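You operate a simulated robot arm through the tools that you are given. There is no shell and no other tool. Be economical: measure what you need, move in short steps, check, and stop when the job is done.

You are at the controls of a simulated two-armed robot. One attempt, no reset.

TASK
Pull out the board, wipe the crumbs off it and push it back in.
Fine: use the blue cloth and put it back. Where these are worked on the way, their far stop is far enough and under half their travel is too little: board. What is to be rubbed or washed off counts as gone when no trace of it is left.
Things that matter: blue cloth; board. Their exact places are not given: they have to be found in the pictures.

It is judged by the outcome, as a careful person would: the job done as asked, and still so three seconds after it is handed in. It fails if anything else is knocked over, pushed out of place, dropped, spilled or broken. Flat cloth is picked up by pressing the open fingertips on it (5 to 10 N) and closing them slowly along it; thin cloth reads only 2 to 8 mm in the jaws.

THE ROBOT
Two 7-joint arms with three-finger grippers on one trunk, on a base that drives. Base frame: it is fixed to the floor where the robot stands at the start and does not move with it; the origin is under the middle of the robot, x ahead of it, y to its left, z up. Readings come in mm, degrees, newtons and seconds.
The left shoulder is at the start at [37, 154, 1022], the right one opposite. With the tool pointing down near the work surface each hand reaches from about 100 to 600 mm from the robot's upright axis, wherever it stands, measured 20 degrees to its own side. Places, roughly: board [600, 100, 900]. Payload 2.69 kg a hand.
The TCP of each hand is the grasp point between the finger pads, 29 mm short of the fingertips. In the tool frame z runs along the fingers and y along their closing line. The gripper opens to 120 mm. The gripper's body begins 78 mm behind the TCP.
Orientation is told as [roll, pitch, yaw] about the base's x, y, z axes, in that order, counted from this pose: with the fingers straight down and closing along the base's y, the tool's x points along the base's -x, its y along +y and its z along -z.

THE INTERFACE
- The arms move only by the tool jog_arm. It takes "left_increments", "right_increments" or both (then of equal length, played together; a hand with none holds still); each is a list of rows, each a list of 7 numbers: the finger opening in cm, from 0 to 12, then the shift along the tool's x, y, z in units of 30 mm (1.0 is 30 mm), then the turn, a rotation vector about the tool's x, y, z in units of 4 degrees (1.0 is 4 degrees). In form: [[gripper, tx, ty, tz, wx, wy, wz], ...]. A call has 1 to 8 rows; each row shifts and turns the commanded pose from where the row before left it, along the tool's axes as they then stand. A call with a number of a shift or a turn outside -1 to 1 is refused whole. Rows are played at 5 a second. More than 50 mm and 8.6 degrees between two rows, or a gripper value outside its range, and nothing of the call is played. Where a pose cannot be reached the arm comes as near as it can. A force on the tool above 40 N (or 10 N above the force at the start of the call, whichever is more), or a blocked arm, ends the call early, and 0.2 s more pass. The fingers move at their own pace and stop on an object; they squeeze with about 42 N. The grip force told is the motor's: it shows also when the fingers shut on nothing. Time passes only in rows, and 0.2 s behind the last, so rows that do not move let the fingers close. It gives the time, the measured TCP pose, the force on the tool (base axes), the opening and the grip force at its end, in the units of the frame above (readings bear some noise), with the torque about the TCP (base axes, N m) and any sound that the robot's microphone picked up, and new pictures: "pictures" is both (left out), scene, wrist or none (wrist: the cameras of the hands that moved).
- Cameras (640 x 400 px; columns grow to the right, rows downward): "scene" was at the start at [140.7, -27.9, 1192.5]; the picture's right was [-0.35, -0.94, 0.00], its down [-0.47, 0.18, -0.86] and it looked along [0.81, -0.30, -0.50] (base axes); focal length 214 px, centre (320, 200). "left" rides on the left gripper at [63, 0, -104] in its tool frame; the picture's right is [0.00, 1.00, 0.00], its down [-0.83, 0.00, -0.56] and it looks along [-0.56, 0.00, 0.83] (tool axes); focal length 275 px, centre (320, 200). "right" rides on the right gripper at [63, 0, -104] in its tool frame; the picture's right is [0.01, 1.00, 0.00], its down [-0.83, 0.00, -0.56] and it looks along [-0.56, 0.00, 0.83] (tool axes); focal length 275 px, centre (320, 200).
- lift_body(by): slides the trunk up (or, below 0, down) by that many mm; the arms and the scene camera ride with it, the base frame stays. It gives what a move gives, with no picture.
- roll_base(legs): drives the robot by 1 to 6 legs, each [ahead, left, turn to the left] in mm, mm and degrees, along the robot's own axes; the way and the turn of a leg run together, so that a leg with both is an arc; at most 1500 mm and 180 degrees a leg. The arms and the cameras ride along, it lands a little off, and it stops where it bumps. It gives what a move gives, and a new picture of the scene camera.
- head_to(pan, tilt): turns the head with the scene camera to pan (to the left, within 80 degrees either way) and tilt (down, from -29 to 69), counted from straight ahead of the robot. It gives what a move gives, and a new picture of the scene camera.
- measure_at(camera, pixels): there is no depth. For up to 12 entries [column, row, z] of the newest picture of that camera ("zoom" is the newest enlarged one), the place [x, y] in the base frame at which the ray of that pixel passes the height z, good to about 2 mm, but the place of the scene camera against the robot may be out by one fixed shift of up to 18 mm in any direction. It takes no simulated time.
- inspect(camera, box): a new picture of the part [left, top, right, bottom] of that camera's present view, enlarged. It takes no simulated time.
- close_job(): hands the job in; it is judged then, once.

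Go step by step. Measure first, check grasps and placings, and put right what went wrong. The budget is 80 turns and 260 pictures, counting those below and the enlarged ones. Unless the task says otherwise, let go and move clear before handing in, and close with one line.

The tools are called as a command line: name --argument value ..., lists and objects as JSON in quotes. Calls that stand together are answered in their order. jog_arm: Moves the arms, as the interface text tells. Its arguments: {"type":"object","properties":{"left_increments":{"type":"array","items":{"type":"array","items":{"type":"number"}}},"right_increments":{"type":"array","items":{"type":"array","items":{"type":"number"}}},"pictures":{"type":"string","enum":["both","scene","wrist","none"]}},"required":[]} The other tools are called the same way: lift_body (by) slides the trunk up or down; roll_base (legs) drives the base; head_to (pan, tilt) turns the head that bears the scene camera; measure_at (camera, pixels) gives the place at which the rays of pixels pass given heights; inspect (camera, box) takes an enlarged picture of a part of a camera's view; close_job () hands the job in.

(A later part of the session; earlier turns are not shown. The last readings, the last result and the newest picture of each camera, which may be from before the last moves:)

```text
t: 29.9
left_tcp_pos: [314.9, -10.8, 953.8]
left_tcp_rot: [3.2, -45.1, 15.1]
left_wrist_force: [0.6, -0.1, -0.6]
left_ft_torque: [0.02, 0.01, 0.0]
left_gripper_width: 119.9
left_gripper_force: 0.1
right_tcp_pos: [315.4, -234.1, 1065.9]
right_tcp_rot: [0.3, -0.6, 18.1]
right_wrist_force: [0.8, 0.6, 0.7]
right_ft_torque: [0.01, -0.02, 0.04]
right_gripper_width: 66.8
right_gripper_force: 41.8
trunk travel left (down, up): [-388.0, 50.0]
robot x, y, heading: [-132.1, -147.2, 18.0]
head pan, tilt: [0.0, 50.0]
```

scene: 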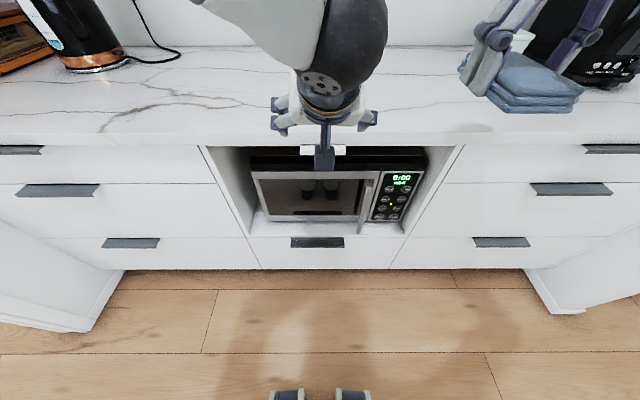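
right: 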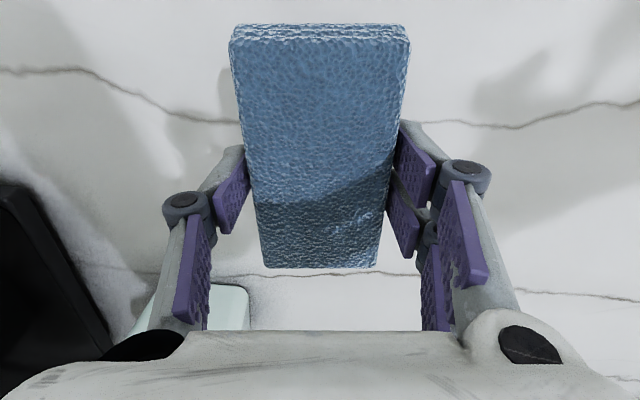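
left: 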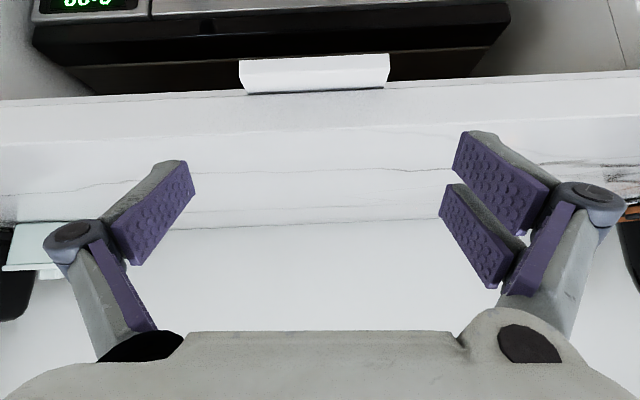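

The hand is tilted 45° with its closing line parallel to the edge. I'll level the slight roll, shift down and back, then slide in along the finger axis and stop short to check.

jog_arm --left_increments '[[12, 0.6, 0, 0, 0.41, 0, -0.41], [12, 0.55, 0, 0, 0, 0, 0], [12, 0, 0, 0.7, 0, 0, 0], [12, 0, 0, 0.7, 0, 0, 0], [12, 0, 0, 0.5, 0, 0, 0]]'

```text
t: 31.1
left_tcp_pos: [329.2, -4.1, 888.1]
left_tcp_rot: [0.0, -45.1, 17.2]
left_wrist_force: [0.0, -0.3, 0.0]
left_ft_torque: [-0.03, 0.02, 0.0]
left_gripper_width: 119.9
left_gripper_force: 0.1
right_tcp_pos: [315.1, -234.6, 1064.8]
right_tcp_rot: [0.4, -0.5, 18.1]
right_wrist_force: [0.2, -0.4, -0.1]
right_ft_torque: [0.03, 0.02, 0.03]
right_gripper_width: 66.7
right_gripper_force: 42.0
trunk travel left (down, up): [-388.0, 50.0]
robot x, y, heading: [-129.1, -149.9, 17.9]
head pan, tilt: [0.0, 50.0]
```

scene: 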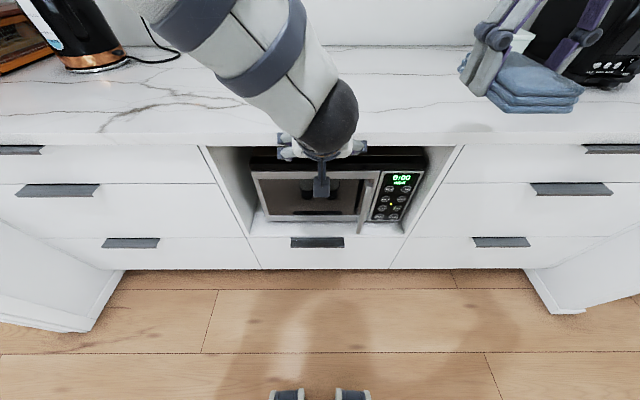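
left: 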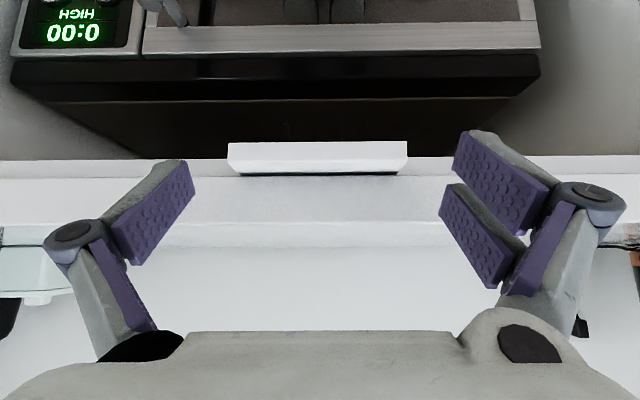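

The lip is centred between the fingers at (317,158). I'll slide in the last 33 mm and close gently.

jog_arm --left_increments '[[12, 0, -0.05, 0.4, 0, 0, 0], [12, 0, 0, 0.4, 0, 0, 0], [12, 0, 0, 0.3, 0, 0, 0]]'

```text
t: 32.0
left_tcp_pos: [346.7, -0.2, 870.7]
left_tcp_rot: [-0.1, -45.5, 17.7]
left_wrist_force: [-25.6, -5.4, 23.2]
left_ft_torque: [0.98, 0.08, 1.65]
left_gripper_width: 120.5
left_gripper_force: 0.3
right_tcp_pos: [309.8, -235.3, 1068.2]
right_tcp_rot: [0.1, -0.9, 18.1]
right_wrist_force: [0.2, 0.6, -0.9]
right_ft_torque: [-0.02, -0.01, -0.03]
right_gripper_width: 66.9
right_gripper_force: 41.6
trunk travel left (down, up): [-388.0, 50.0]
robot x, y, heading: [-131.2, -151.1, 18.2]
head pan, tilt: [0.0, 50.0]
stopped in row 3 (left hand): the force on the tool passed its limit at 44 N (the readings are from after the stop); the commanded pose is now the measured one
```

scene: 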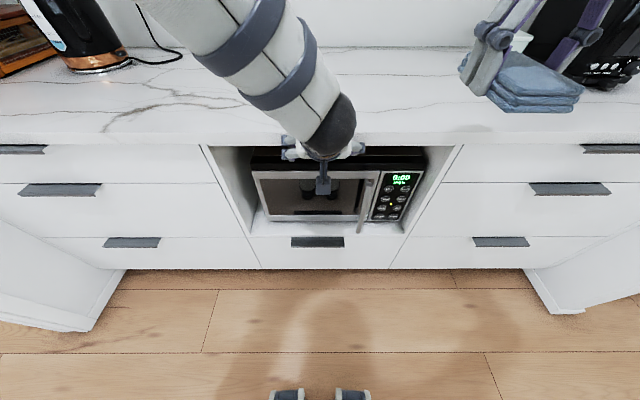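
left: 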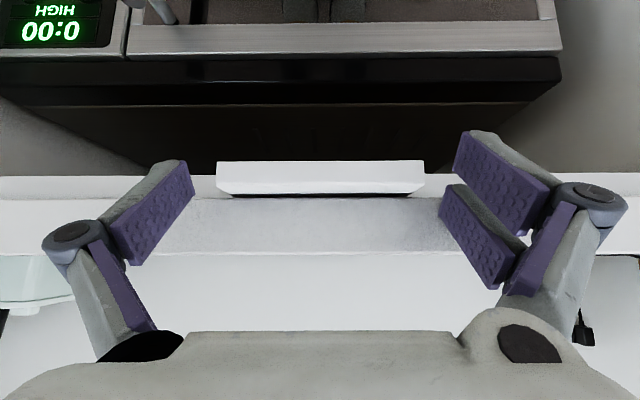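

The torque shows the +y finger touching the counter; that side carries a double tip, so it's wider than expected. A vertical pinch of the lip with a horizontal hand suits better, so I'll back out and reorient.

jog_arm --left_increments '[[12, 0, 0, -0.5, 0, 0, 0], [12, 0, 0, -1, 0, 0, 0], [10, 0, 0, -1, 0, 0, 0], [8, -0.3, 0, -1, 0, 0, 0], [6, -0.4, 0, -0.5, -0.4, -0.4, 0.965], [5, 0, 0, 0, -0.4, -0.4, 0.965], [4, 0, 0, 0, -0.4, -0.4, 0.965], [4, 0, 0, 0, -0.4, -0.4, 0.965]]' --pictures "none"

jog_arm --left_increments '[[4, 0, 0, 0, -0.4, -0.4, 0.965], [4, 0, 0, 0, -0.4, -0.4, 0.965], [4, 0, 0, 0, -0.4, -0.4, 0.965], [4, 0, 0, 0, -0.4, -0.4, 0.965], [4, 0, 0, 0, -0.4, -0.4, 0.965], [4, 0, 0, 0, -0.4, -0.4, 0.965], [4, 0, 0, 0, -0.4, -0.4, 0.965], [4, 0, 0, 0, -0.4, -0.4, 0.965]]'

```text
t: 33.8
left_tcp_pos: [284.3, -19.7, 966.7]
left_tcp_rot: [24.0, -48.2, -6.4]
left_wrist_force: [0.0, -0.2, 0.4]
left_ft_torque: [0.0, 0.02, 0.0]
left_gripper_width: 39.9
left_gripper_force: 0.0
right_tcp_pos: [312.7, -234.8, 1064.8]
right_tcp_rot: [0.3, -0.4, 17.9]
right_wrist_force: [0.0, 0.4, -0.6]
right_ft_torque: [-0.01, -0.01, 0.01]
right_gripper_width: 66.8
right_gripper_force: 42.2
trunk travel left (down, up): [-388.0, 50.0]
robot x, y, heading: [-132.7, -149.8, 17.8]
head pan, tilt: [0.0, 50.0]
```

```text
t: 35.6
left_tcp_pos: [283.7, -16.6, 968.5]
left_tcp_rot: [65.5, -35.0, -47.5]
left_wrist_force: [0.1, 0.3, 0.0]
left_ft_torque: [-0.03, -0.04, 0.01]
left_gripper_width: 39.9
left_gripper_force: 0.1
right_tcp_pos: [312.7, -233.3, 1065.6]
right_tcp_rot: [0.3, -0.6, 18.0]
right_wrist_force: [0.3, 0.7, 0.4]
right_ft_torque: [0.01, -0.03, -0.02]
right_gripper_width: 66.7
right_gripper_force: 42.2
trunk travel left (down, up): [-388.0, 50.0]
robot x, y, heading: [-131.7, -149.5, 18.2]
head pan, tilt: [0.0, 50.0]
```

scene: 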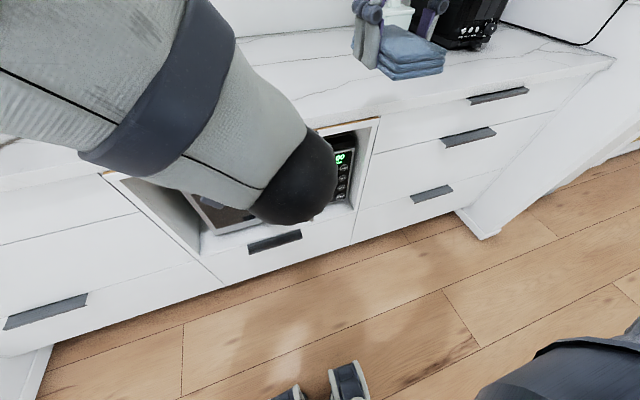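
left: 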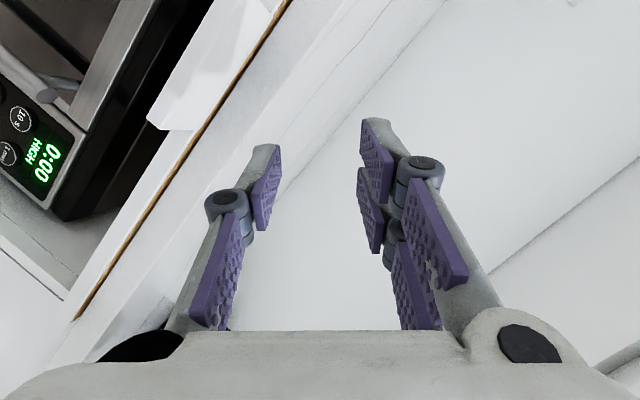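

The rotation is going well. The forearm seems to be nudging the head, so I'll finish the turn and then lower the hand.

jog_arm --left_increments '[[4, 0, 0, 0, -0.4, -0.4, 0.965], [4, 0, 0, 0, -0.4, -0.4, 0.965], [4, 0, 0, 0, -0.4, -0.4, 0.965], [4, 0, 0, 0, -0.4, -0.4, 0.965], [4, 0, 0, 0, -0.4, -0.4, 0.965], [4, 0, 0, 0, -0.4, -0.4, 0.965], [4, 0, 0, 0, -0.4, -0.4, 0.965], [4, 0, 0, 0, -0.4, -0.4, 0.965]]' --pictures "none"

jog_arm --left_increments '[[4, 0, 0, 0, -0.4, -0.4, 0.965], [4, 0, 0, 0, -0.4, -0.4, 0.965], [4, 0, -0.8, 0, 0, 0, 0], [4, 0, -0.8, 0, 0, 0, 0]]'

```text
t: 37.4
left_tcp_pos: [283.7, -19.5, 967.9]
left_tcp_rot: [86.8, -7.6, -69.1]
left_wrist_force: [0.5, -0.4, 0.8]
left_ft_torque: [-0.01, 0.01, -0.01]
left_gripper_width: 40.2
left_gripper_force: 0.0
right_tcp_pos: [314.3, -234.7, 1064.7]
right_tcp_rot: [0.3, -0.5, 18.1]
right_wrist_force: [0.4, 0.3, -1.4]
right_ft_torque: [0.0, 0.0, 0.05]
right_gripper_width: 66.6
right_gripper_force: 42.3
trunk travel left (down, up): [-388.0, 50.0]
robot x, y, heading: [-127.6, -149.7, 18.0]
head pan, tilt: [0.0, 50.0]
```

```text
t: 38.4
left_tcp_pos: [283.7, -21.0, 918.1]
left_tcp_rot: [90.0, 0.1, -72.7]
left_wrist_force: [1.0, -0.1, -0.3]
left_ft_torque: [-0.01, 0.03, 0.0]
left_gripper_width: 40.3
left_gripper_force: 0.1
right_tcp_pos: [313.3, -233.5, 1065.2]
right_tcp_rot: [0.3, -0.5, 18.2]
right_wrist_force: [0.0, 0.4, -0.8]
right_ft_torque: [-0.04, -0.02, 0.01]
right_gripper_width: 66.9
right_gripper_force: 42.3
trunk travel left (down, up): [-388.0, 50.0]
robot x, y, heading: [-136.0, -151.0, 17.7]
head pan, tilt: [0.0, 50.0]
```

scene: 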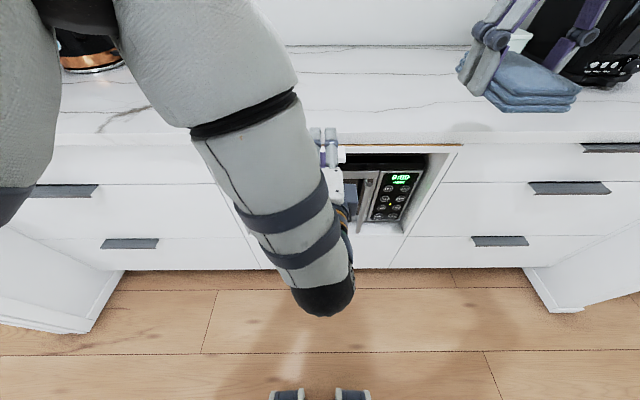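
left: 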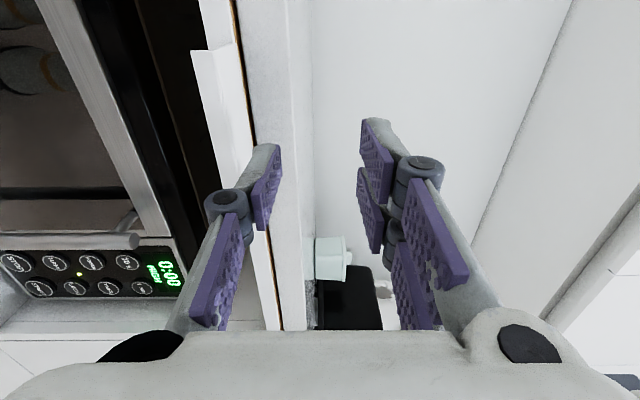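

The hand is horizontal with its closing line vertical, and the lip shows at left (215,90). I'll zoom in to see the lip's profile.

inspect --camera "left" --box '[150, 0, 310, 100]'

measure_at --camera "left" --pixels '[[192, 50, 866], [216, 42, 866], [196, 50, 860]]'

```text
4.00 times, centred on (230, 50) of left
```

zoom: 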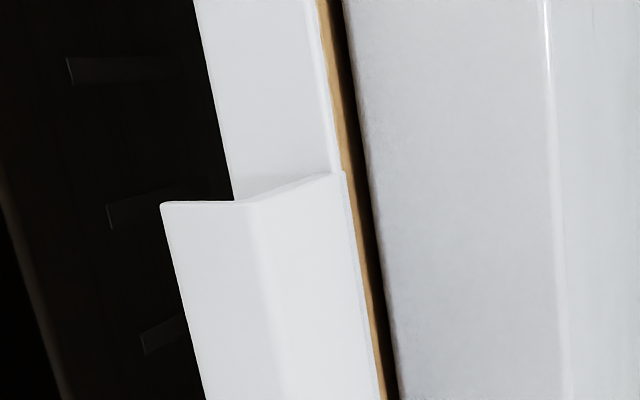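

```text
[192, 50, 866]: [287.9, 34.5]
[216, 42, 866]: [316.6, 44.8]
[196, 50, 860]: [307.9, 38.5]
```

The zoom shows a white-fronted wooden board with a lip handle under the counter. I'll lower to the lip's height and move forward, stopping short.

jog_arm --left_increments '[[4, 0, -0.9, 0, 0, 0, 0], [4, 0, -0.9, 0, 0, 0, 0], [4, 0, 0, 0.7, 0, 0, 0], [4, 0, 0, 0.5, 0, 0, 0]]'

inspect --camera "left" --box '[170, 80, 410, 230]'

```text
t: 39.4
left_tcp_pos: [319.4, -3.8, 866.4]
left_tcp_rot: [90.3, -0.4, -71.9]
left_wrist_force: [-0.6, 0.1, 0.4]
left_ft_torque: [-0.01, 0.01, -0.02]
left_gripper_width: 40.1
left_gripper_force: 0.1
right_tcp_pos: [314.2, -235.7, 1064.5]
right_tcp_rot: [0.3, -0.6, 18.1]
right_wrist_force: [-0.7, -0.5, -0.5]
right_ft_torque: [-0.02, -0.01, -0.02]
right_gripper_width: 67.0
right_gripper_force: 41.9
trunk travel left (down, up): [-388.0, 50.0]
robot x, y, heading: [-132.9, -146.4, 18.1]
head pan, tilt: [0.0, 50.0]
```

scene: 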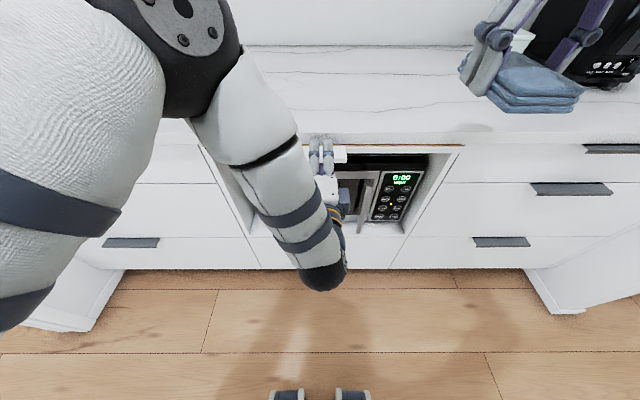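
left: 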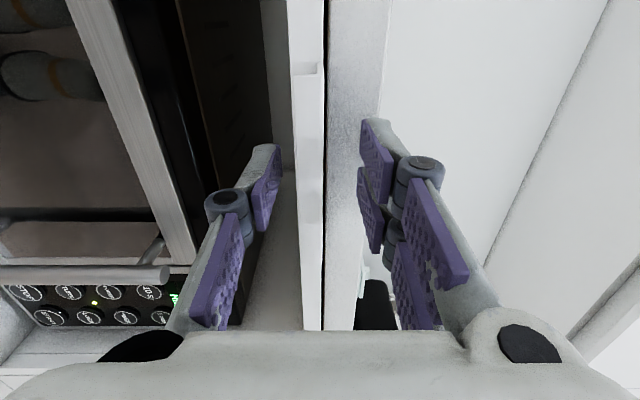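

```text
2.67 times, centred on (290, 155) of left
```

zoom: 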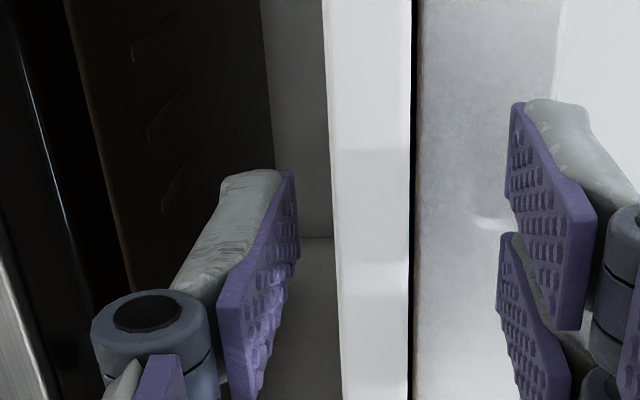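

The lip strip (295–323) runs between the fingertips, slightly low. I'll drop 3 mm, advance 18 mm and close.

jog_arm --left_increments '[[4, 0, -0.12, 0.3, 0, 0, 0], [4, 0, 0, 0.3, 0, 0, 0], [4, 0, 0, 0.1, 0, 0, 0]]'

inspect --camera "left" --box '[170, 80, 410, 230]'

```text
t: 40.2
left_tcp_pos: [339.4, 1.9, 864.3]
left_tcp_rot: [90.3, -0.2, -71.8]
left_wrist_force: [-0.1, -0.4, 0.5]
left_ft_torque: [0.05, 0.0, -0.02]
left_gripper_width: 40.1
left_gripper_force: 0.1
right_tcp_pos: [314.0, -233.8, 1065.1]
right_tcp_rot: [0.4, -0.7, 18.1]
right_wrist_force: [0.3, -0.5, -0.8]
right_ft_torque: [0.01, -0.01, 0.03]
right_gripper_width: 67.0
right_gripper_force: 42.3
trunk travel left (down, up): [-388.0, 50.0]
robot x, y, heading: [-128.4, -146.4, 17.8]
head pan, tilt: [0.0, 50.0]
```

scene: 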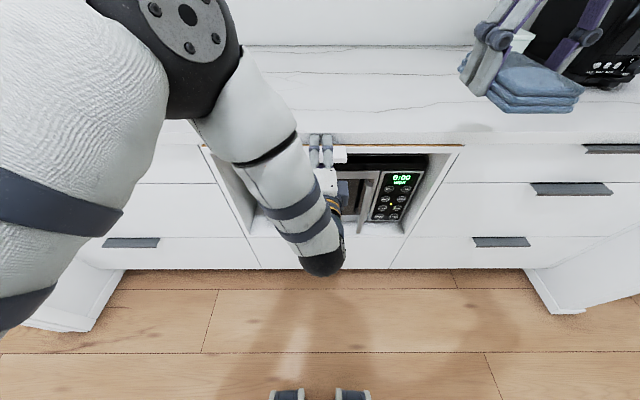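
left: 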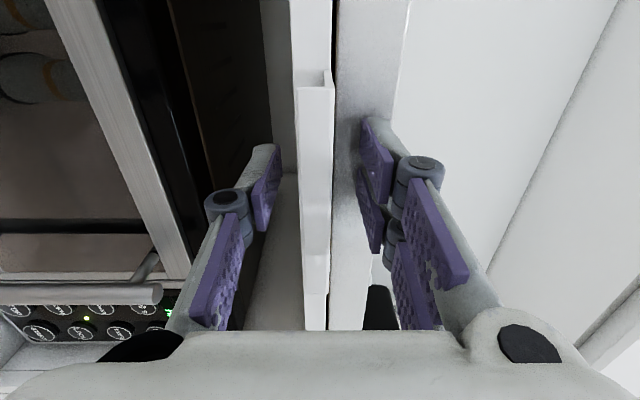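

```text
2.67 times, centred on (290, 155) of left
```

zoom: 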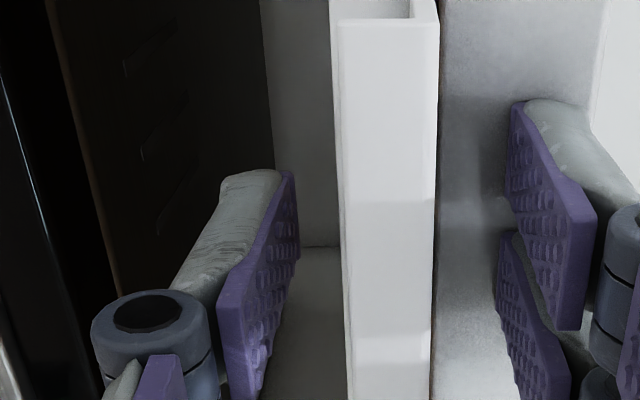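

Now it's clear that the lip is an L-hook (top plate plus front plate). Upper and lower fingertips straddle it, so I'll close.

jog_arm --left_increments '[[3, 0, 0, 0, 0, 0, 0], [2, 0, 0, 0, 0, 0, 0], [1, 0, 0, 0, 0, 0, 0], [0.6, 0, 0, 0, 0, 0, 0]]' --pictures "wrist"

inspect --camera "left" --box '[170, 80, 410, 230]'

```text
t: 41.2
left_tcp_pos: [339.9, 0.9, 858.9]
left_tcp_rot: [89.8, -0.1, -71.8]
left_wrist_force: [0.7, -1.0, -20.3]
left_ft_torque: [1.27, -0.95, -0.08]
left_gripper_width: 17.1
left_gripper_force: 42.6
right_tcp_pos: [313.9, -233.8, 1063.6]
right_tcp_rot: [0.3, -0.5, 18.0]
right_wrist_force: [-0.7, 0.0, -0.9]
right_ft_torque: [-0.02, 0.0, 0.01]
right_gripper_width: 67.0
right_gripper_force: 42.1
trunk travel left (down, up): [-388.0, 50.0]
robot x, y, heading: [-131.8, -148.3, 17.8]
head pan, tilt: [0.0, 50.0]
```

left: 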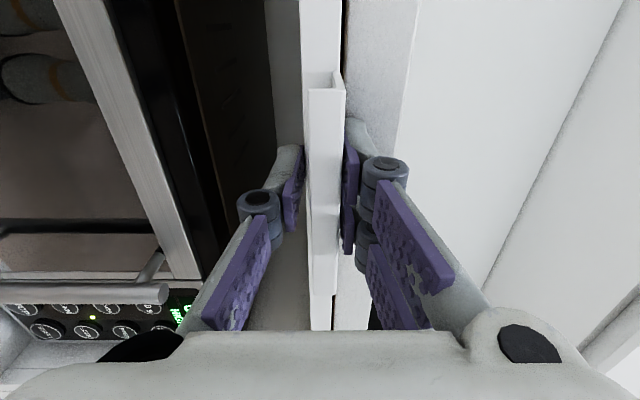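

```text
2.67 times, centred on (290, 155) of left
```

zoom: 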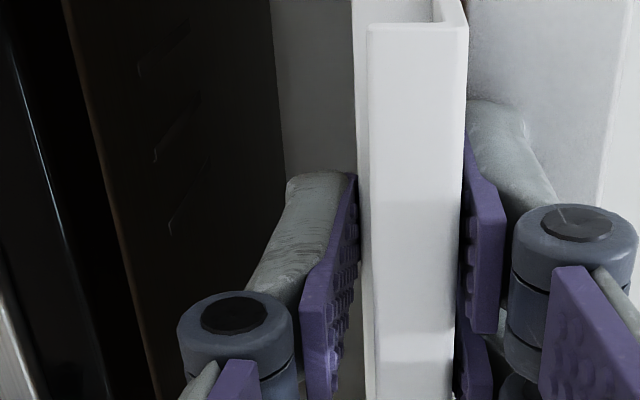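

The lip is gripped at 17 mm with 42 N. I'll relieve the 20 N vertical load and try a short pull.

jog_arm --left_increments '[[0.6, 0, -0.15, 0, 0, 0, 0], [0.6, 0, 0, -0.3, 0, 0, 0], [0.6, 0, 0, -0.5, 0, 0, 0], [0.6, 0, 0, -0.5, 0, 0, 0]]'

```text
t: 42.2
left_tcp_pos: [302.1, -10.3, 860.1]
left_tcp_rot: [90.7, -0.2, -71.7]
left_wrist_force: [1.2, 2.2, 27.2]
left_ft_torque: [1.57, -1.57, -0.86]
left_gripper_width: 16.4
left_gripper_force: 42.3
right_tcp_pos: [312.3, -234.3, 1066.9]
right_tcp_rot: [0.3, -0.6, 18.1]
right_wrist_force: [0.3, 0.0, 0.0]
right_ft_torque: [0.0, -0.05, 0.02]
right_gripper_width: 66.8
right_gripper_force: 42.1
trunk travel left (down, up): [-388.0, 50.0]
robot x, y, heading: [-130.2, -149.2, 18.1]
head pan, tilt: [0.0, 50.0]
```

scene: 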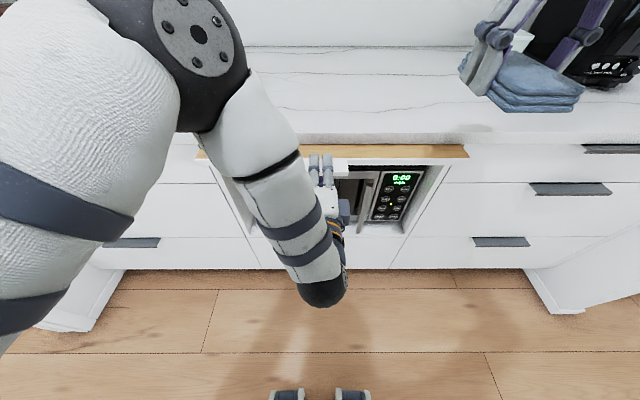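
left: 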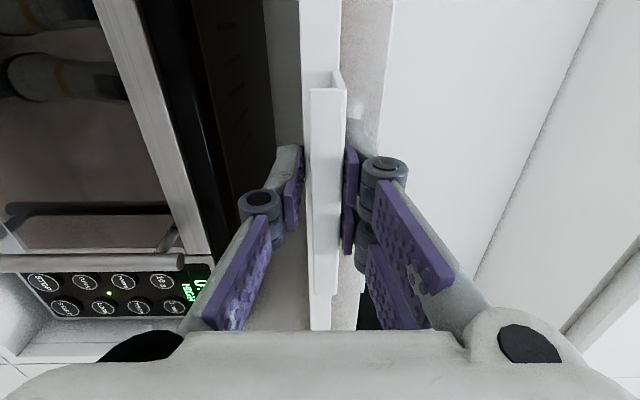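

The board is sliding out and its wood shows along scene row 150. I'll ease the vertical load and keep pulling.

jog_arm --left_increments '[[0.6, 0, 0.06, -0.5, 0, 0, 0], [0.6, 0, 0, -0.6, 0, 0, 0], [0.6, 0, 0, -0.6, 0, 0, 0], [0.6, 0, 0, -0.6, 0, 0, 0], [0.6, 0, 0, -0.6, 0, 0, 0]]' --pictures "scene"

```text
t: 43.4
left_tcp_pos: [258.6, -24.1, 859.7]
left_tcp_rot: [87.6, -0.1, -72.2]
left_wrist_force: [3.9, -13.0, -30.1]
left_ft_torque: [0.96, -1.08, 0.91]
left_gripper_width: 18.7
left_gripper_force: 43.5
left hand out of reach, approached as far as the arm can: row 3, 4, 5
right_tcp_pos: [315.6, -235.6, 1063.2]
right_tcp_rot: [0.3, -0.4, 18.0]
right_wrist_force: [0.0, 0.0, -0.2]
right_ft_torque: [0.02, -0.03, 0.0]
right_gripper_width: 66.6
right_gripper_force: 41.8
trunk travel left (down, up): [-388.0, 50.0]
robot x, y, heading: [-134.6, -148.7, 18.0]
head pan, tilt: [0.0, 50.0]
stopped in row 5 (left hand): the force on the tool passed its limit at 48 N (the readings are from after the stop); the commanded pose is now the measured one
```

scene: 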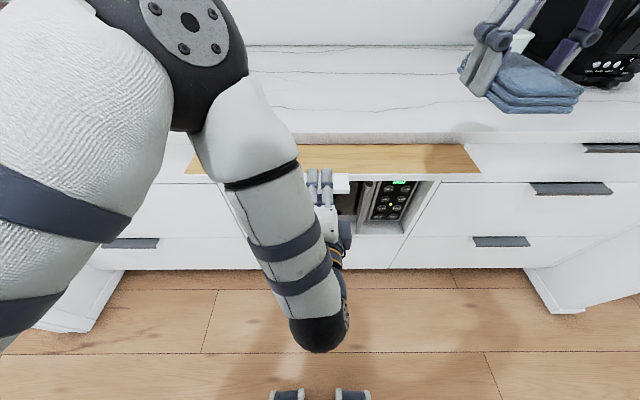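

The arm is at its near limit with the board about 85 mm out. I'll continue by driving the base back in short legs.

roll_base --legs '[[-60, 0, 0]]'

```text
t: 44.4
left_tcp_pos: [217.5, -36.3, 860.3]
left_tcp_rot: [87.4, -0.2, -72.3]
left_wrist_force: [0.4, -8.9, -11.2]
left_ft_torque: [0.99, -1.06, 0.53]
left_gripper_width: 18.8
left_gripper_force: 43.4
right_tcp_pos: [273.2, -249.3, 1065.1]
right_tcp_rot: [0.3, -0.7, 18.0]
right_wrist_force: [-0.4, 0.1, 0.3]
right_ft_torque: [-0.03, 0.04, -0.01]
right_gripper_width: 66.9
right_gripper_force: 41.6
trunk travel left (down, up): [-388.0, 50.0]
robot x, y, heading: [-168.6, -159.9, 17.8]
head pan, tilt: [0.0, 50.0]
stopped in leg 1: the force on the tool passed its limit at 46 N (the readings are from after the stop); the commanded pose is now the measured one
```

scene: 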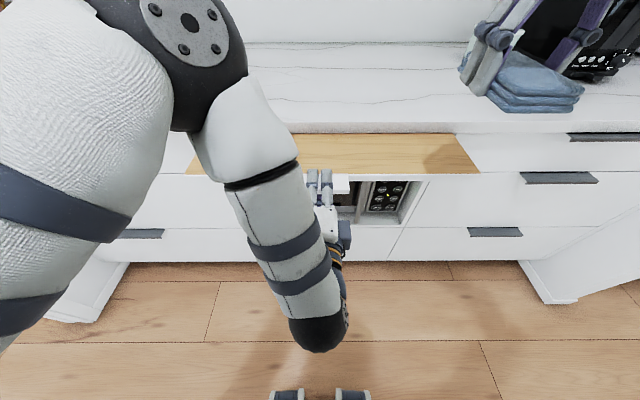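

roll_base --legs '[[-60, 0, 0]]'

```text
t: 45.3
left_tcp_pos: [161.9, -55.1, 858.9]
left_tcp_rot: [87.6, -0.1, -72.3]
left_wrist_force: [5.8, -11.5, -13.1]
left_ft_torque: [1.14, -1.36, -0.55]
left_gripper_width: 18.9
left_gripper_force: 44.2
right_tcp_pos: [216.7, -267.8, 1064.5]
right_tcp_rot: [0.4, -0.4, 17.9]
right_wrist_force: [-0.7, 0.1, -1.0]
right_ft_torque: [0.02, -0.01, -0.05]
right_gripper_width: 66.9
right_gripper_force: 41.7
trunk travel left (down, up): [-388.0, 50.0]
robot x, y, heading: [-227.6, -186.2, 17.9]
head pan, tilt: [0.0, 50.0]
```

scene: 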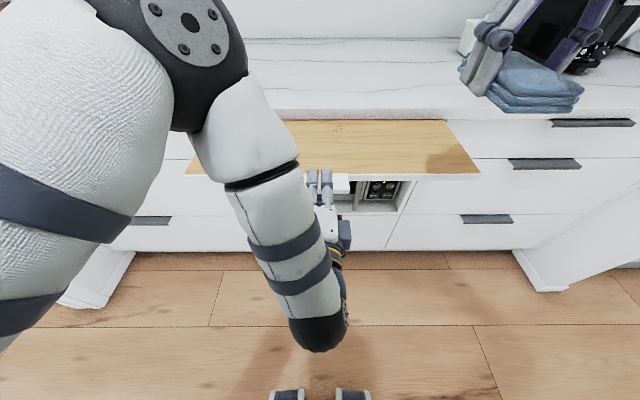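

roll_base --legs '[[-60, 0, 0]]'

```text
t: 46.3
left_tcp_pos: [105.1, -73.8, 860.3]
left_tcp_rot: [87.6, -0.1, -72.4]
left_wrist_force: [5.1, -10.1, -8.9]
left_ft_torque: [1.2, -1.36, -0.48]
left_gripper_width: 19.0
left_gripper_force: 43.7
right_tcp_pos: [160.4, -286.8, 1065.4]
right_tcp_rot: [0.4, -0.6, 17.8]
right_wrist_force: [0.1, -0.4, -0.4]
right_ft_torque: [-0.01, -0.02, -0.01]
right_gripper_width: 66.6
right_gripper_force: 42.7
trunk travel left (down, up): [-388.0, 50.0]
robot x, y, heading: [-282.2, -198.3, 17.9]
head pan, tilt: [0.0, 50.0]
```

scene: 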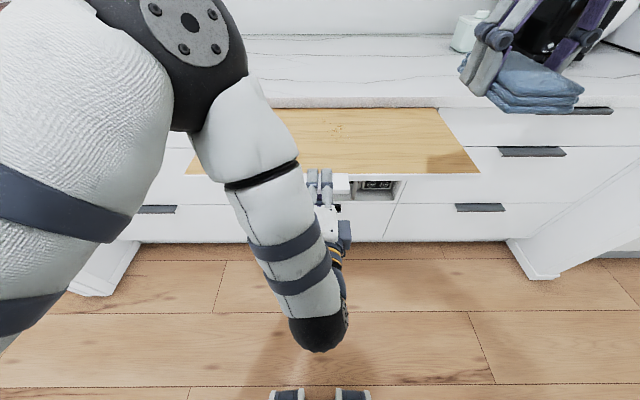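

Crumbs are appearing around scene (335,128). I'll keep pulling.

roll_base --legs '[[-60, 0, 0]]'

```text
t: 47.3
left_tcp_pos: [48.9, -91.9, 860.3]
left_tcp_rot: [87.5, -0.1, -72.6]
left_wrist_force: [4.9, -8.2, -7.4]
left_ft_torque: [1.2, -1.38, -0.39]
left_gripper_width: 18.9
left_gripper_force: 43.5
right_tcp_pos: [104.1, -305.2, 1065.3]
right_tcp_rot: [0.3, -0.6, 17.7]
right_wrist_force: [-0.3, -0.6, -1.2]
right_ft_torque: [0.03, 0.02, 0.0]
right_gripper_width: 66.7
right_gripper_force: 41.6
trunk travel left (down, up): [-388.0, 50.0]
robot x, y, heading: [-342.3, -218.4, 17.7]
head pan, tilt: [0.0, 50.0]
```

scene: 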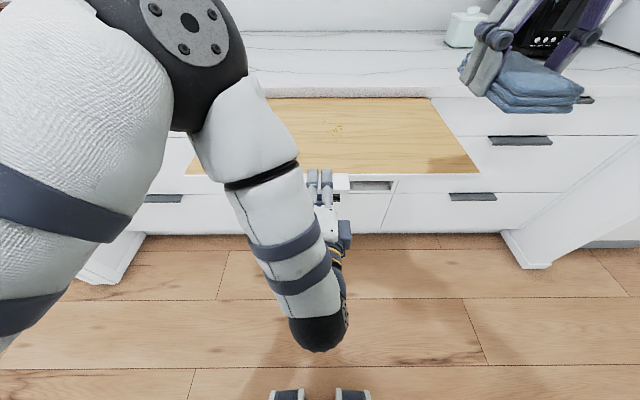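

roll_base --legs '[[-50, 0, 0]]'

inspect --camera "scene" --box '[200, 60, 500, 200]'

```text
t: 48.2
left_tcp_pos: [1.5, -107.9, 859.1]
left_tcp_rot: [87.6, 0.0, -72.4]
left_wrist_force: [5.4, -9.5, -6.1]
left_ft_torque: [1.23, -1.41, -0.65]
left_gripper_width: 18.7
left_gripper_force: 43.4
right_tcp_pos: [57.3, -321.1, 1064.7]
right_tcp_rot: [0.2, -0.6, 17.8]
right_wrist_force: [0.0, -0.4, -0.9]
right_ft_torque: [0.04, -0.02, 0.03]
right_gripper_width: 66.9
right_gripper_force: 42.3
trunk travel left (down, up): [-388.0, 50.0]
robot x, y, heading: [-386.8, -230.7, 17.7]
head pan, tilt: [0.0, 50.0]
```

scene: 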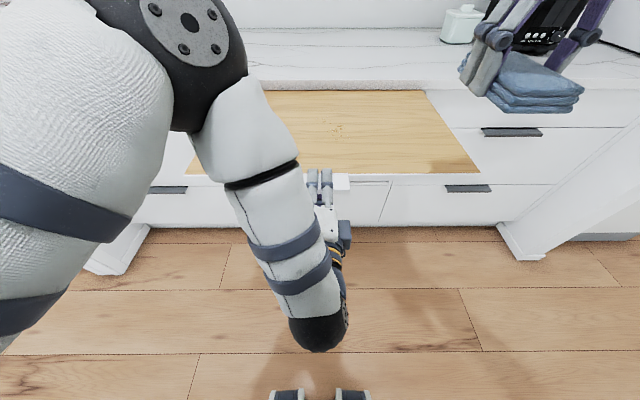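

```text
2.13 times, centred on (350, 130) of scene
```

zoom: 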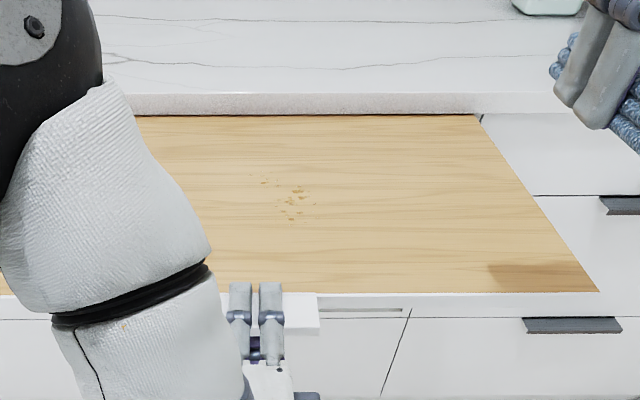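

It's about 355 mm out with crumbs clustered mid-board, and the stop isn't reached. I'll pull a little more.

roll_base --legs '[[-50, 0, 0]]'

```text
t: 49.1
left_tcp_pos: [-22.7, -112.6, 859.3]
left_tcp_rot: [87.6, 0.0, -72.2]
left_wrist_force: [2.6, -1.8, -9.5]
left_ft_torque: [0.94, -1.32, 0.37]
left_gripper_width: 18.2
left_gripper_force: 43.8
right_tcp_pos: [27.1, -328.6, 1066.6]
right_tcp_rot: [0.2, -0.6, 17.9]
right_wrist_force: [0.3, 0.2, 0.0]
right_ft_torque: [0.02, -0.03, 0.02]
right_gripper_width: 66.8
right_gripper_force: 41.4
trunk travel left (down, up): [-388.0, 50.0]
robot x, y, heading: [-418.6, -240.1, 17.9]
head pan, tilt: [0.0, 50.0]
stopped in leg 1: the force on the tool passed its limit at 157 N (the readings are from after the stop); the commanded pose is now the measured one
```

scene: 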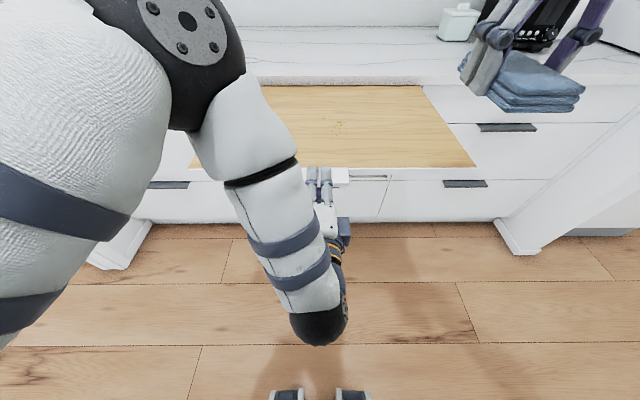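

The far stop is reached (about 380 mm out). I'll release the lip and back the robot off to free the hand.

jog_arm --left_increments '[[2.5, 0, 0, 0, 0, 0, 0], [4.5, 0, 0, 0, 0, 0, 0], [5, 0, 0, 0, 0, 0, 0]]' --pictures "wrist"

roll_base --legs '[[-80, 0, 0]]'

```text
t: 49.9
left_tcp_pos: [-22.8, -112.5, 859.4]
left_tcp_rot: [87.8, -0.1, -72.3]
left_wrist_force: [-0.1, 0.1, -0.5]
left_ft_torque: [-0.02, 0.0, -0.01]
left_gripper_width: 50.3
left_gripper_force: 0.1
right_tcp_pos: [27.3, -328.6, 1066.3]
right_tcp_rot: [0.2, -0.7, 17.9]
right_wrist_force: [-0.1, -0.3, 0.0]
right_ft_torque: [0.04, -0.02, 0.01]
right_gripper_width: 67.1
right_gripper_force: 41.8
trunk travel left (down, up): [-388.0, 50.0]
robot x, y, heading: [-418.3, -243.0, 17.6]
head pan, tilt: [0.0, 50.0]
```

left: 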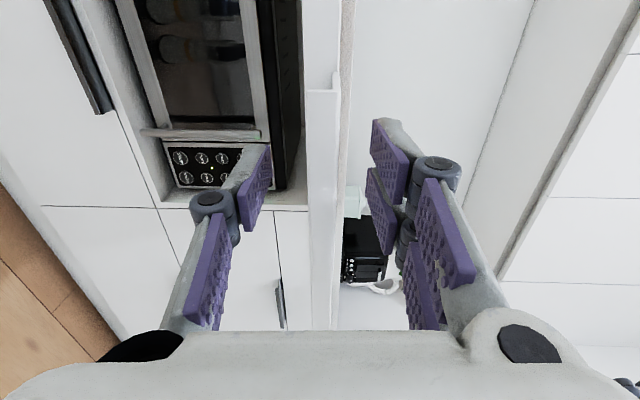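

```text
t: 51.0
left_tcp_pos: [-100.0, -137.4, 861.4]
left_tcp_rot: [87.9, -0.2, -72.3]
left_wrist_force: [0.7, -0.3, -0.4]
left_ft_torque: [0.03, 0.04, 0.01]
left_gripper_width: 50.1
left_gripper_force: 0.0
right_tcp_pos: [-50.4, -353.9, 1065.8]
right_tcp_rot: [0.3, -0.7, 17.9]
right_wrist_force: [-0.6, -0.2, -0.1]
right_ft_torque: [0.02, 0.0, 0.03]
right_gripper_width: 67.1
right_gripper_force: 42.4
trunk travel left (down, up): [-388.0, 50.0]
robot x, y, heading: [-494.1, -265.9, 17.9]
head pan, tilt: [0.0, 50.0]
```

scene: 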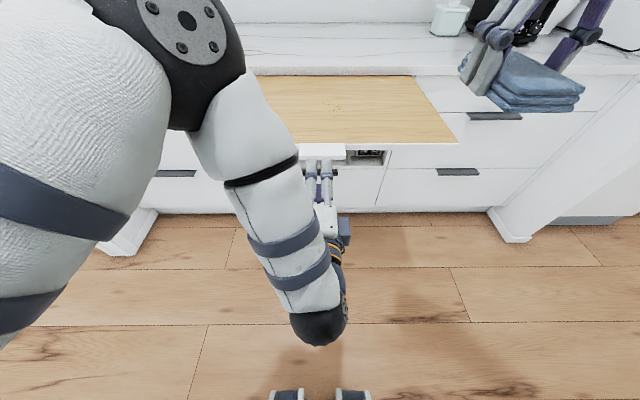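

I'll move the left hand aside to the left and up, clear of the board.

jog_arm --left_increments '[[5, 1, 0, 0, 0, 0, 0], [5, 1, 0, 0, 0, 0, 0], [5, 1, 0, 0, 0, 0, 0], [5, 1, 0, 0, 0, 0, 0], [5, 1, 0.4, 0, 0, 0, 0], [5, 1, 0.8, 0, 0, 0, 0], [5, 1, 1, 0, 0, 0, 0], [5, 0.8, 1, 0, 0, 0, 0]]' --pictures "none"

jog_arm --left_increments '[[5, 0, 1, 0, 0, 0, 0], [5, 0, 1, 0, 0, 0, 0], [5, 0, 1, 0, 0, 0, 0]]' --pictures "scene"

```text
t: 52.8
left_tcp_pos: [-121.0, 65.4, 905.4]
left_tcp_rot: [88.4, -0.2, -71.4]
left_wrist_force: [0.2, -0.4, -0.1]
left_ft_torque: [-0.01, -0.01, 0.02]
left_gripper_width: 50.1
left_gripper_force: 0.0
left hand out of reach, approached as far as the arm can: row 5, 6, 7, 8
right_tcp_pos: [-49.6, -352.9, 1065.4]
right_tcp_rot: [0.2, -0.7, 17.9]
right_wrist_force: [0.7, 0.5, -0.3]
right_ft_torque: [0.03, 0.02, -0.01]
right_gripper_width: 67.0
right_gripper_force: 41.6
trunk travel left (down, up): [-388.0, 50.0]
robot x, y, heading: [-494.6, -263.6, 17.9]
head pan, tilt: [0.0, 50.0]
```

```text
t: 53.6
left_tcp_pos: [-120.4, 65.5, 905.8]
left_tcp_rot: [88.5, -0.2, -71.4]
left_wrist_force: [-0.1, 0.4, -0.2]
left_ft_torque: [-0.02, 0.0, 0.02]
left_gripper_width: 50.0
left_gripper_force: 0.1
left hand out of reach, approached as far as the arm can: row 1, 2, 3
right_tcp_pos: [-49.4, -352.9, 1065.5]
right_tcp_rot: [0.2, -0.6, 18.0]
right_wrist_force: [0.3, -0.5, -1.6]
right_ft_torque: [-0.03, 0.0, 0.0]
right_gripper_width: 67.0
right_gripper_force: 42.1
trunk travel left (down, up): [-388.0, 50.0]
robot x, y, heading: [-490.7, -265.6, 17.8]
head pan, tilt: [0.0, 50.0]
```

scene: 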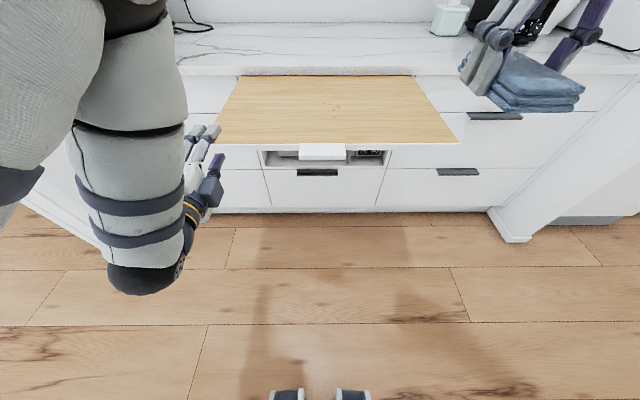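

The left arm can't go further in this posture. I'll turn it back to pointing down, which lifts it clear of the board.

jog_arm --left_increments '[[5, 0, 0, 0, 0.96, 0.96, -0.96], [5, 0, 0, 0, 0.96, 0.96, -0.96], [5, 0, 0, 0, 0.96, 0.96, -0.96], [5, 0, 0, 0, 0.96, 0.96, -0.96], [5, 0, 0, 0, 0.96, 0.96, -0.96], [5, 0, 0, 0, 0.96, 0.96, -0.96], [5, 0, 0, 0, 0.96, 0.96, -0.96], [5, 0, 0, 0, 0.96, 0.96, -0.96]]' --pictures "none"

jog_arm --left_increments '[[5, 0, 0, 0, 0.96, 0.96, -0.96], [5, 0, 0, 0, 0.96, 0.96, -0.96], [5, 0, 0, 0, 0.96, 0.96, -0.96], [5, 0, 0, 0, 0.96, 0.96, -0.96], [5, 0, 0, 0, 0.96, 0.96, -0.96], [5, 0, 0, 0, 0.96, 0.96, -0.96], [5, 0, 0, 0, 0.96, 0.96, -0.96], [5, 0, 0, 0, 0.96, 0.96, -0.96]]' --pictures "scene"

```text
t: 55.4
left_tcp_pos: [-116.9, 64.7, 901.6]
left_tcp_rot: [48.9, -18.0, -32.5]
left_wrist_force: [-0.5, 0.1, 0.5]
left_ft_torque: [0.01, -0.08, 0.03]
left_gripper_width: 50.2
left_gripper_force: 0.0
left hand out of reach, approached as far as the arm can: row 1
right_tcp_pos: [-50.4, -352.5, 1064.3]
right_tcp_rot: [0.3, -0.6, 17.9]
right_wrist_force: [-0.4, -0.1, -0.8]
right_ft_torque: [0.01, 0.01, -0.01]
right_gripper_width: 66.6
right_gripper_force: 41.5
trunk travel left (down, up): [-388.0, 50.0]
robot x, y, heading: [-494.2, -269.6, 17.6]
head pan, tilt: [0.0, 50.0]
```

```text
t: 57.2
left_tcp_pos: [-115.8, 65.7, 902.0]
left_tcp_rot: [7.8, -5.0, 9.4]
left_wrist_force: [0.3, 0.2, -0.2]
left_ft_torque: [0.01, 0.02, -0.02]
left_gripper_width: 50.4
left_gripper_force: 0.1
right_tcp_pos: [-50.0, -353.6, 1066.2]
right_tcp_rot: [0.2, -0.6, 17.8]
right_wrist_force: [-0.7, -0.6, -1.0]
right_ft_torque: [0.0, -0.04, 0.0]
right_gripper_width: 67.0
right_gripper_force: 41.7
trunk travel left (down, up): [-388.0, 50.0]
robot x, y, heading: [-493.7, -264.6, 17.6]
head pan, tilt: [0.0, 50.0]
```

scene: 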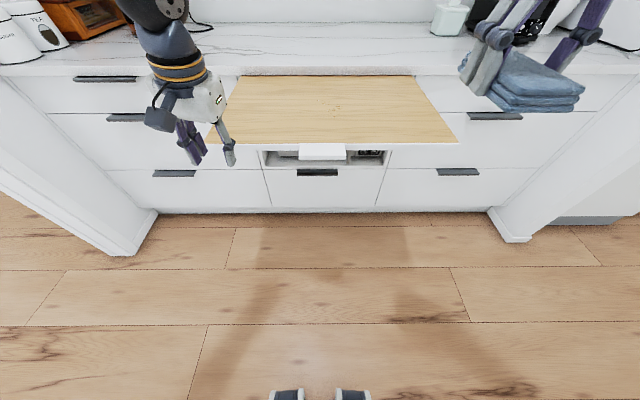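

The left hand is nearly pointing down again. I'll lift it high and left, and look closely at the board.

jog_arm --left_increments '[[5, 0, 0, -1, 0.96, 0.96, -0.96], [5, 0, 0, -1, 0.96, 0.96, -0.96], [5, 0, 0.8, -1, 0, 0, 0], [5, 0, 1, -1, 0, 0, 0], [5, 0.5, 1, -1, 0, 0, 0], [5, 0.5, 0.5, -1, 0, 0, 0]]' --pictures "none"

inspect --camera "scene" --box '[200, 60, 460, 222]'

inspect --camera "scene" --box '[280, 80, 390, 149]'

```text
t: 58.6
left_tcp_pos: [-172.6, 146.3, 1081.4]
left_tcp_rot: [-0.1, 2.0, 17.7]
left_wrist_force: [-0.5, -0.2, 0.0]
left_ft_torque: [0.01, -0.01, -0.02]
left_gripper_width: 49.9
left_gripper_force: 0.1
right_tcp_pos: [-49.9, -353.1, 1066.4]
right_tcp_rot: [0.2, -0.7, 18.0]
right_wrist_force: [0.2, 0.1, -0.6]
right_ft_torque: [0.01, 0.0, -0.02]
right_gripper_width: 66.9
right_gripper_force: 41.9
trunk travel left (down, up): [-388.0, 50.0]
robot x, y, heading: [-494.8, -268.5, 17.7]
head pan, tilt: [0.0, 50.0]
```

```text
2.46 times, centred on (330, 141) of scene
```

zoom: 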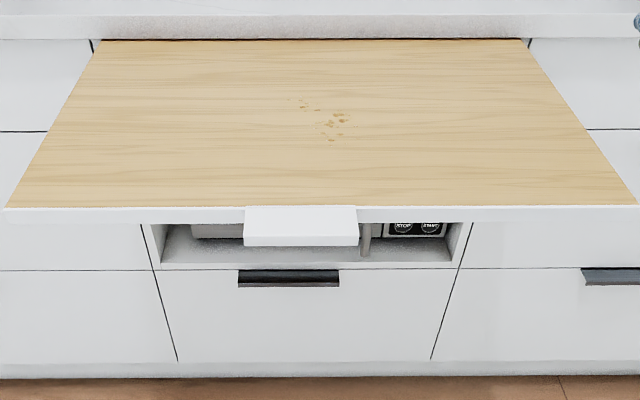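

```text
5.80 times, centred on (335, 114) of scene
```

zoom: 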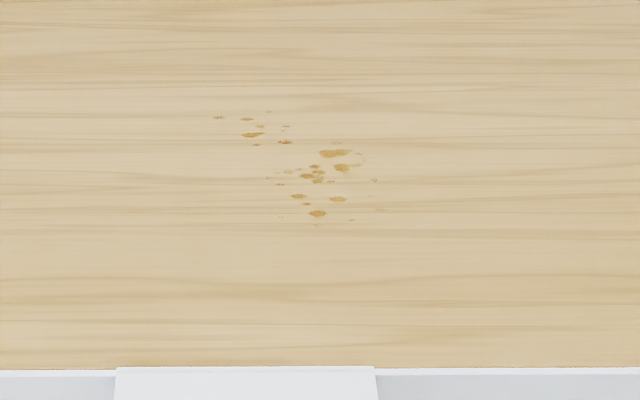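

The crumbs form one patch, at zoom (210–385, 108–228). I'll measure its extent.

measure_at --camera "zoom" --pixels '[[210, 115, 866], [385, 180, 866], [315, 228, 866], [300, 108, 866], [300, 165, 866], [116, 368, 866], [375, 366, 866]]'

```text
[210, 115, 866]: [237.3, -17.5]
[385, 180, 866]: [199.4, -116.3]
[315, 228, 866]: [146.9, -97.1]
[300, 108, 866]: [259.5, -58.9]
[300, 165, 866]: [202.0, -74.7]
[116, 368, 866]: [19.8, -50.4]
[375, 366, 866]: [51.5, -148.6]
```

I'll drive closer and a bit to the left, so that the right hand with the cloth can reach the patch.

roll_base --legs '[[0, 90, 0], [215, 0, 0]]'

head_to --pan -8 --tilt 58

inspect --camera "right" --box '[0, 0, 640, 400]'

```text
t: 61.2
left_tcp_pos: [5.9, 299.1, 1081.9]
left_tcp_rot: [0.0, 2.1, 17.6]
left_wrist_force: [0.5, 0.5, 0.8]
left_ft_torque: [0.0, 0.03, 0.03]
left_gripper_width: 50.2
left_gripper_force: 0.1
right_tcp_pos: [128.6, -199.5, 1065.3]
right_tcp_rot: [0.2, -0.6, 18.0]
right_wrist_force: [-0.2, 0.0, -0.2]
right_ft_torque: [0.0, -0.01, 0.02]
right_gripper_width: 66.8
right_gripper_force: 41.8
trunk travel left (down, up): [-388.0, 50.0]
robot x, y, heading: [-316.3, -114.4, 17.9]
head pan, tilt: [0.0, 50.0]
```

scene: 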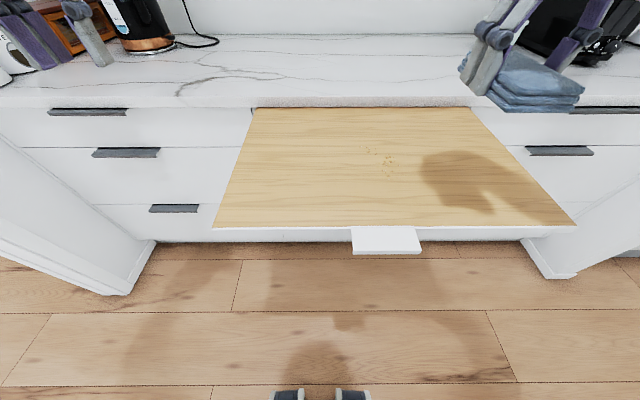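

```text
t: 61.9
left_tcp_pos: [5.9, 299.0, 1081.6]
left_tcp_rot: [0.0, 2.0, 17.5]
left_wrist_force: [-0.8, 0.2, 0.5]
left_ft_torque: [-0.03, 0.0, -0.01]
left_gripper_width: 50.2
left_gripper_force: 0.1
right_tcp_pos: [128.7, -200.4, 1065.6]
right_tcp_rot: [0.1, -0.6, 18.0]
right_wrist_force: [-0.2, 1.2, -0.3]
right_ft_torque: [-0.01, -0.01, 0.01]
right_gripper_width: 66.9
right_gripper_force: 42.3
trunk travel left (down, up): [-388.0, 50.0]
robot x, y, heading: [-314.6, -112.7, 17.6]
head pan, tilt: [-8.0, 58.0]
```

scene: 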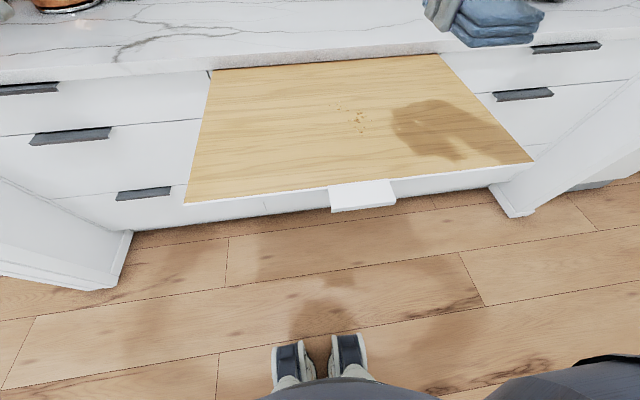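

```text
1.00 times, centred on (320, 200) of right (not enlarged: the box is as wide or as high as the picture)
```

zoom: 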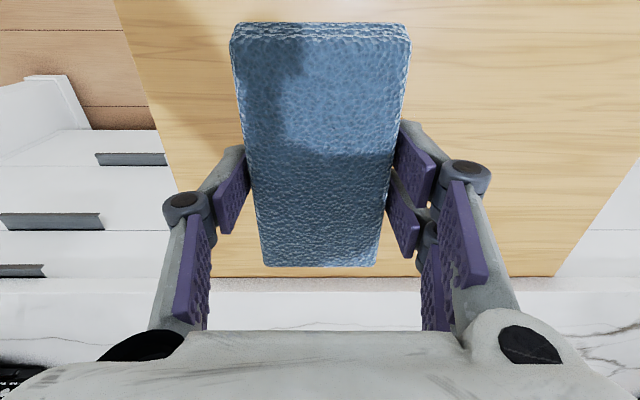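

I'll calibrate the scene offset against the known counter face (u≈354) and measure the patch from here.

inspect --camera "scene" --box '[290, 45, 450, 145]'

measure_at --camera "scene" --pixels '[[215, 70, 868], [330, 63, 868], [437, 55, 868], [186, 203, 866], [329, 187, 866], [394, 180, 866], [531, 160, 866]]'

```text
4.00 times, centred on (370, 95) of scene
```

zoom: 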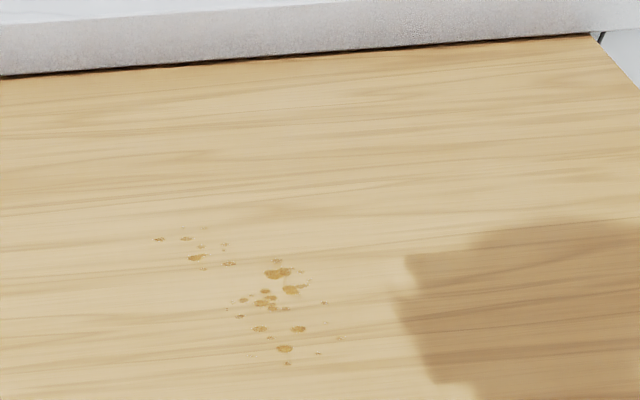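

```text
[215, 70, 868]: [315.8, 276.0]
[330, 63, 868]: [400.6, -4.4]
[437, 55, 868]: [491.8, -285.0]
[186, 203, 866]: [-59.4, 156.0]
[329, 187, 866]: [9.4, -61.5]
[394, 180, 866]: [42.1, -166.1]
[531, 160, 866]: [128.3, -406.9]
```

measure_at --camera "zoom" --pixels '[[155, 239, 866], [340, 339, 866], [325, 303, 866], [288, 364, 866], [225, 242, 866], [318, 354, 866], [265, 300, 866], [250, 66, 868]]'

```text
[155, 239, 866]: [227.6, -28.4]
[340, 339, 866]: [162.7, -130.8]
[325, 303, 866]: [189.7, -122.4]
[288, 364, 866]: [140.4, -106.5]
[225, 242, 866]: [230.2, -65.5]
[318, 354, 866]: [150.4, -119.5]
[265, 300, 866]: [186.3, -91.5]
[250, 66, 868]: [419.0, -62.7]
```

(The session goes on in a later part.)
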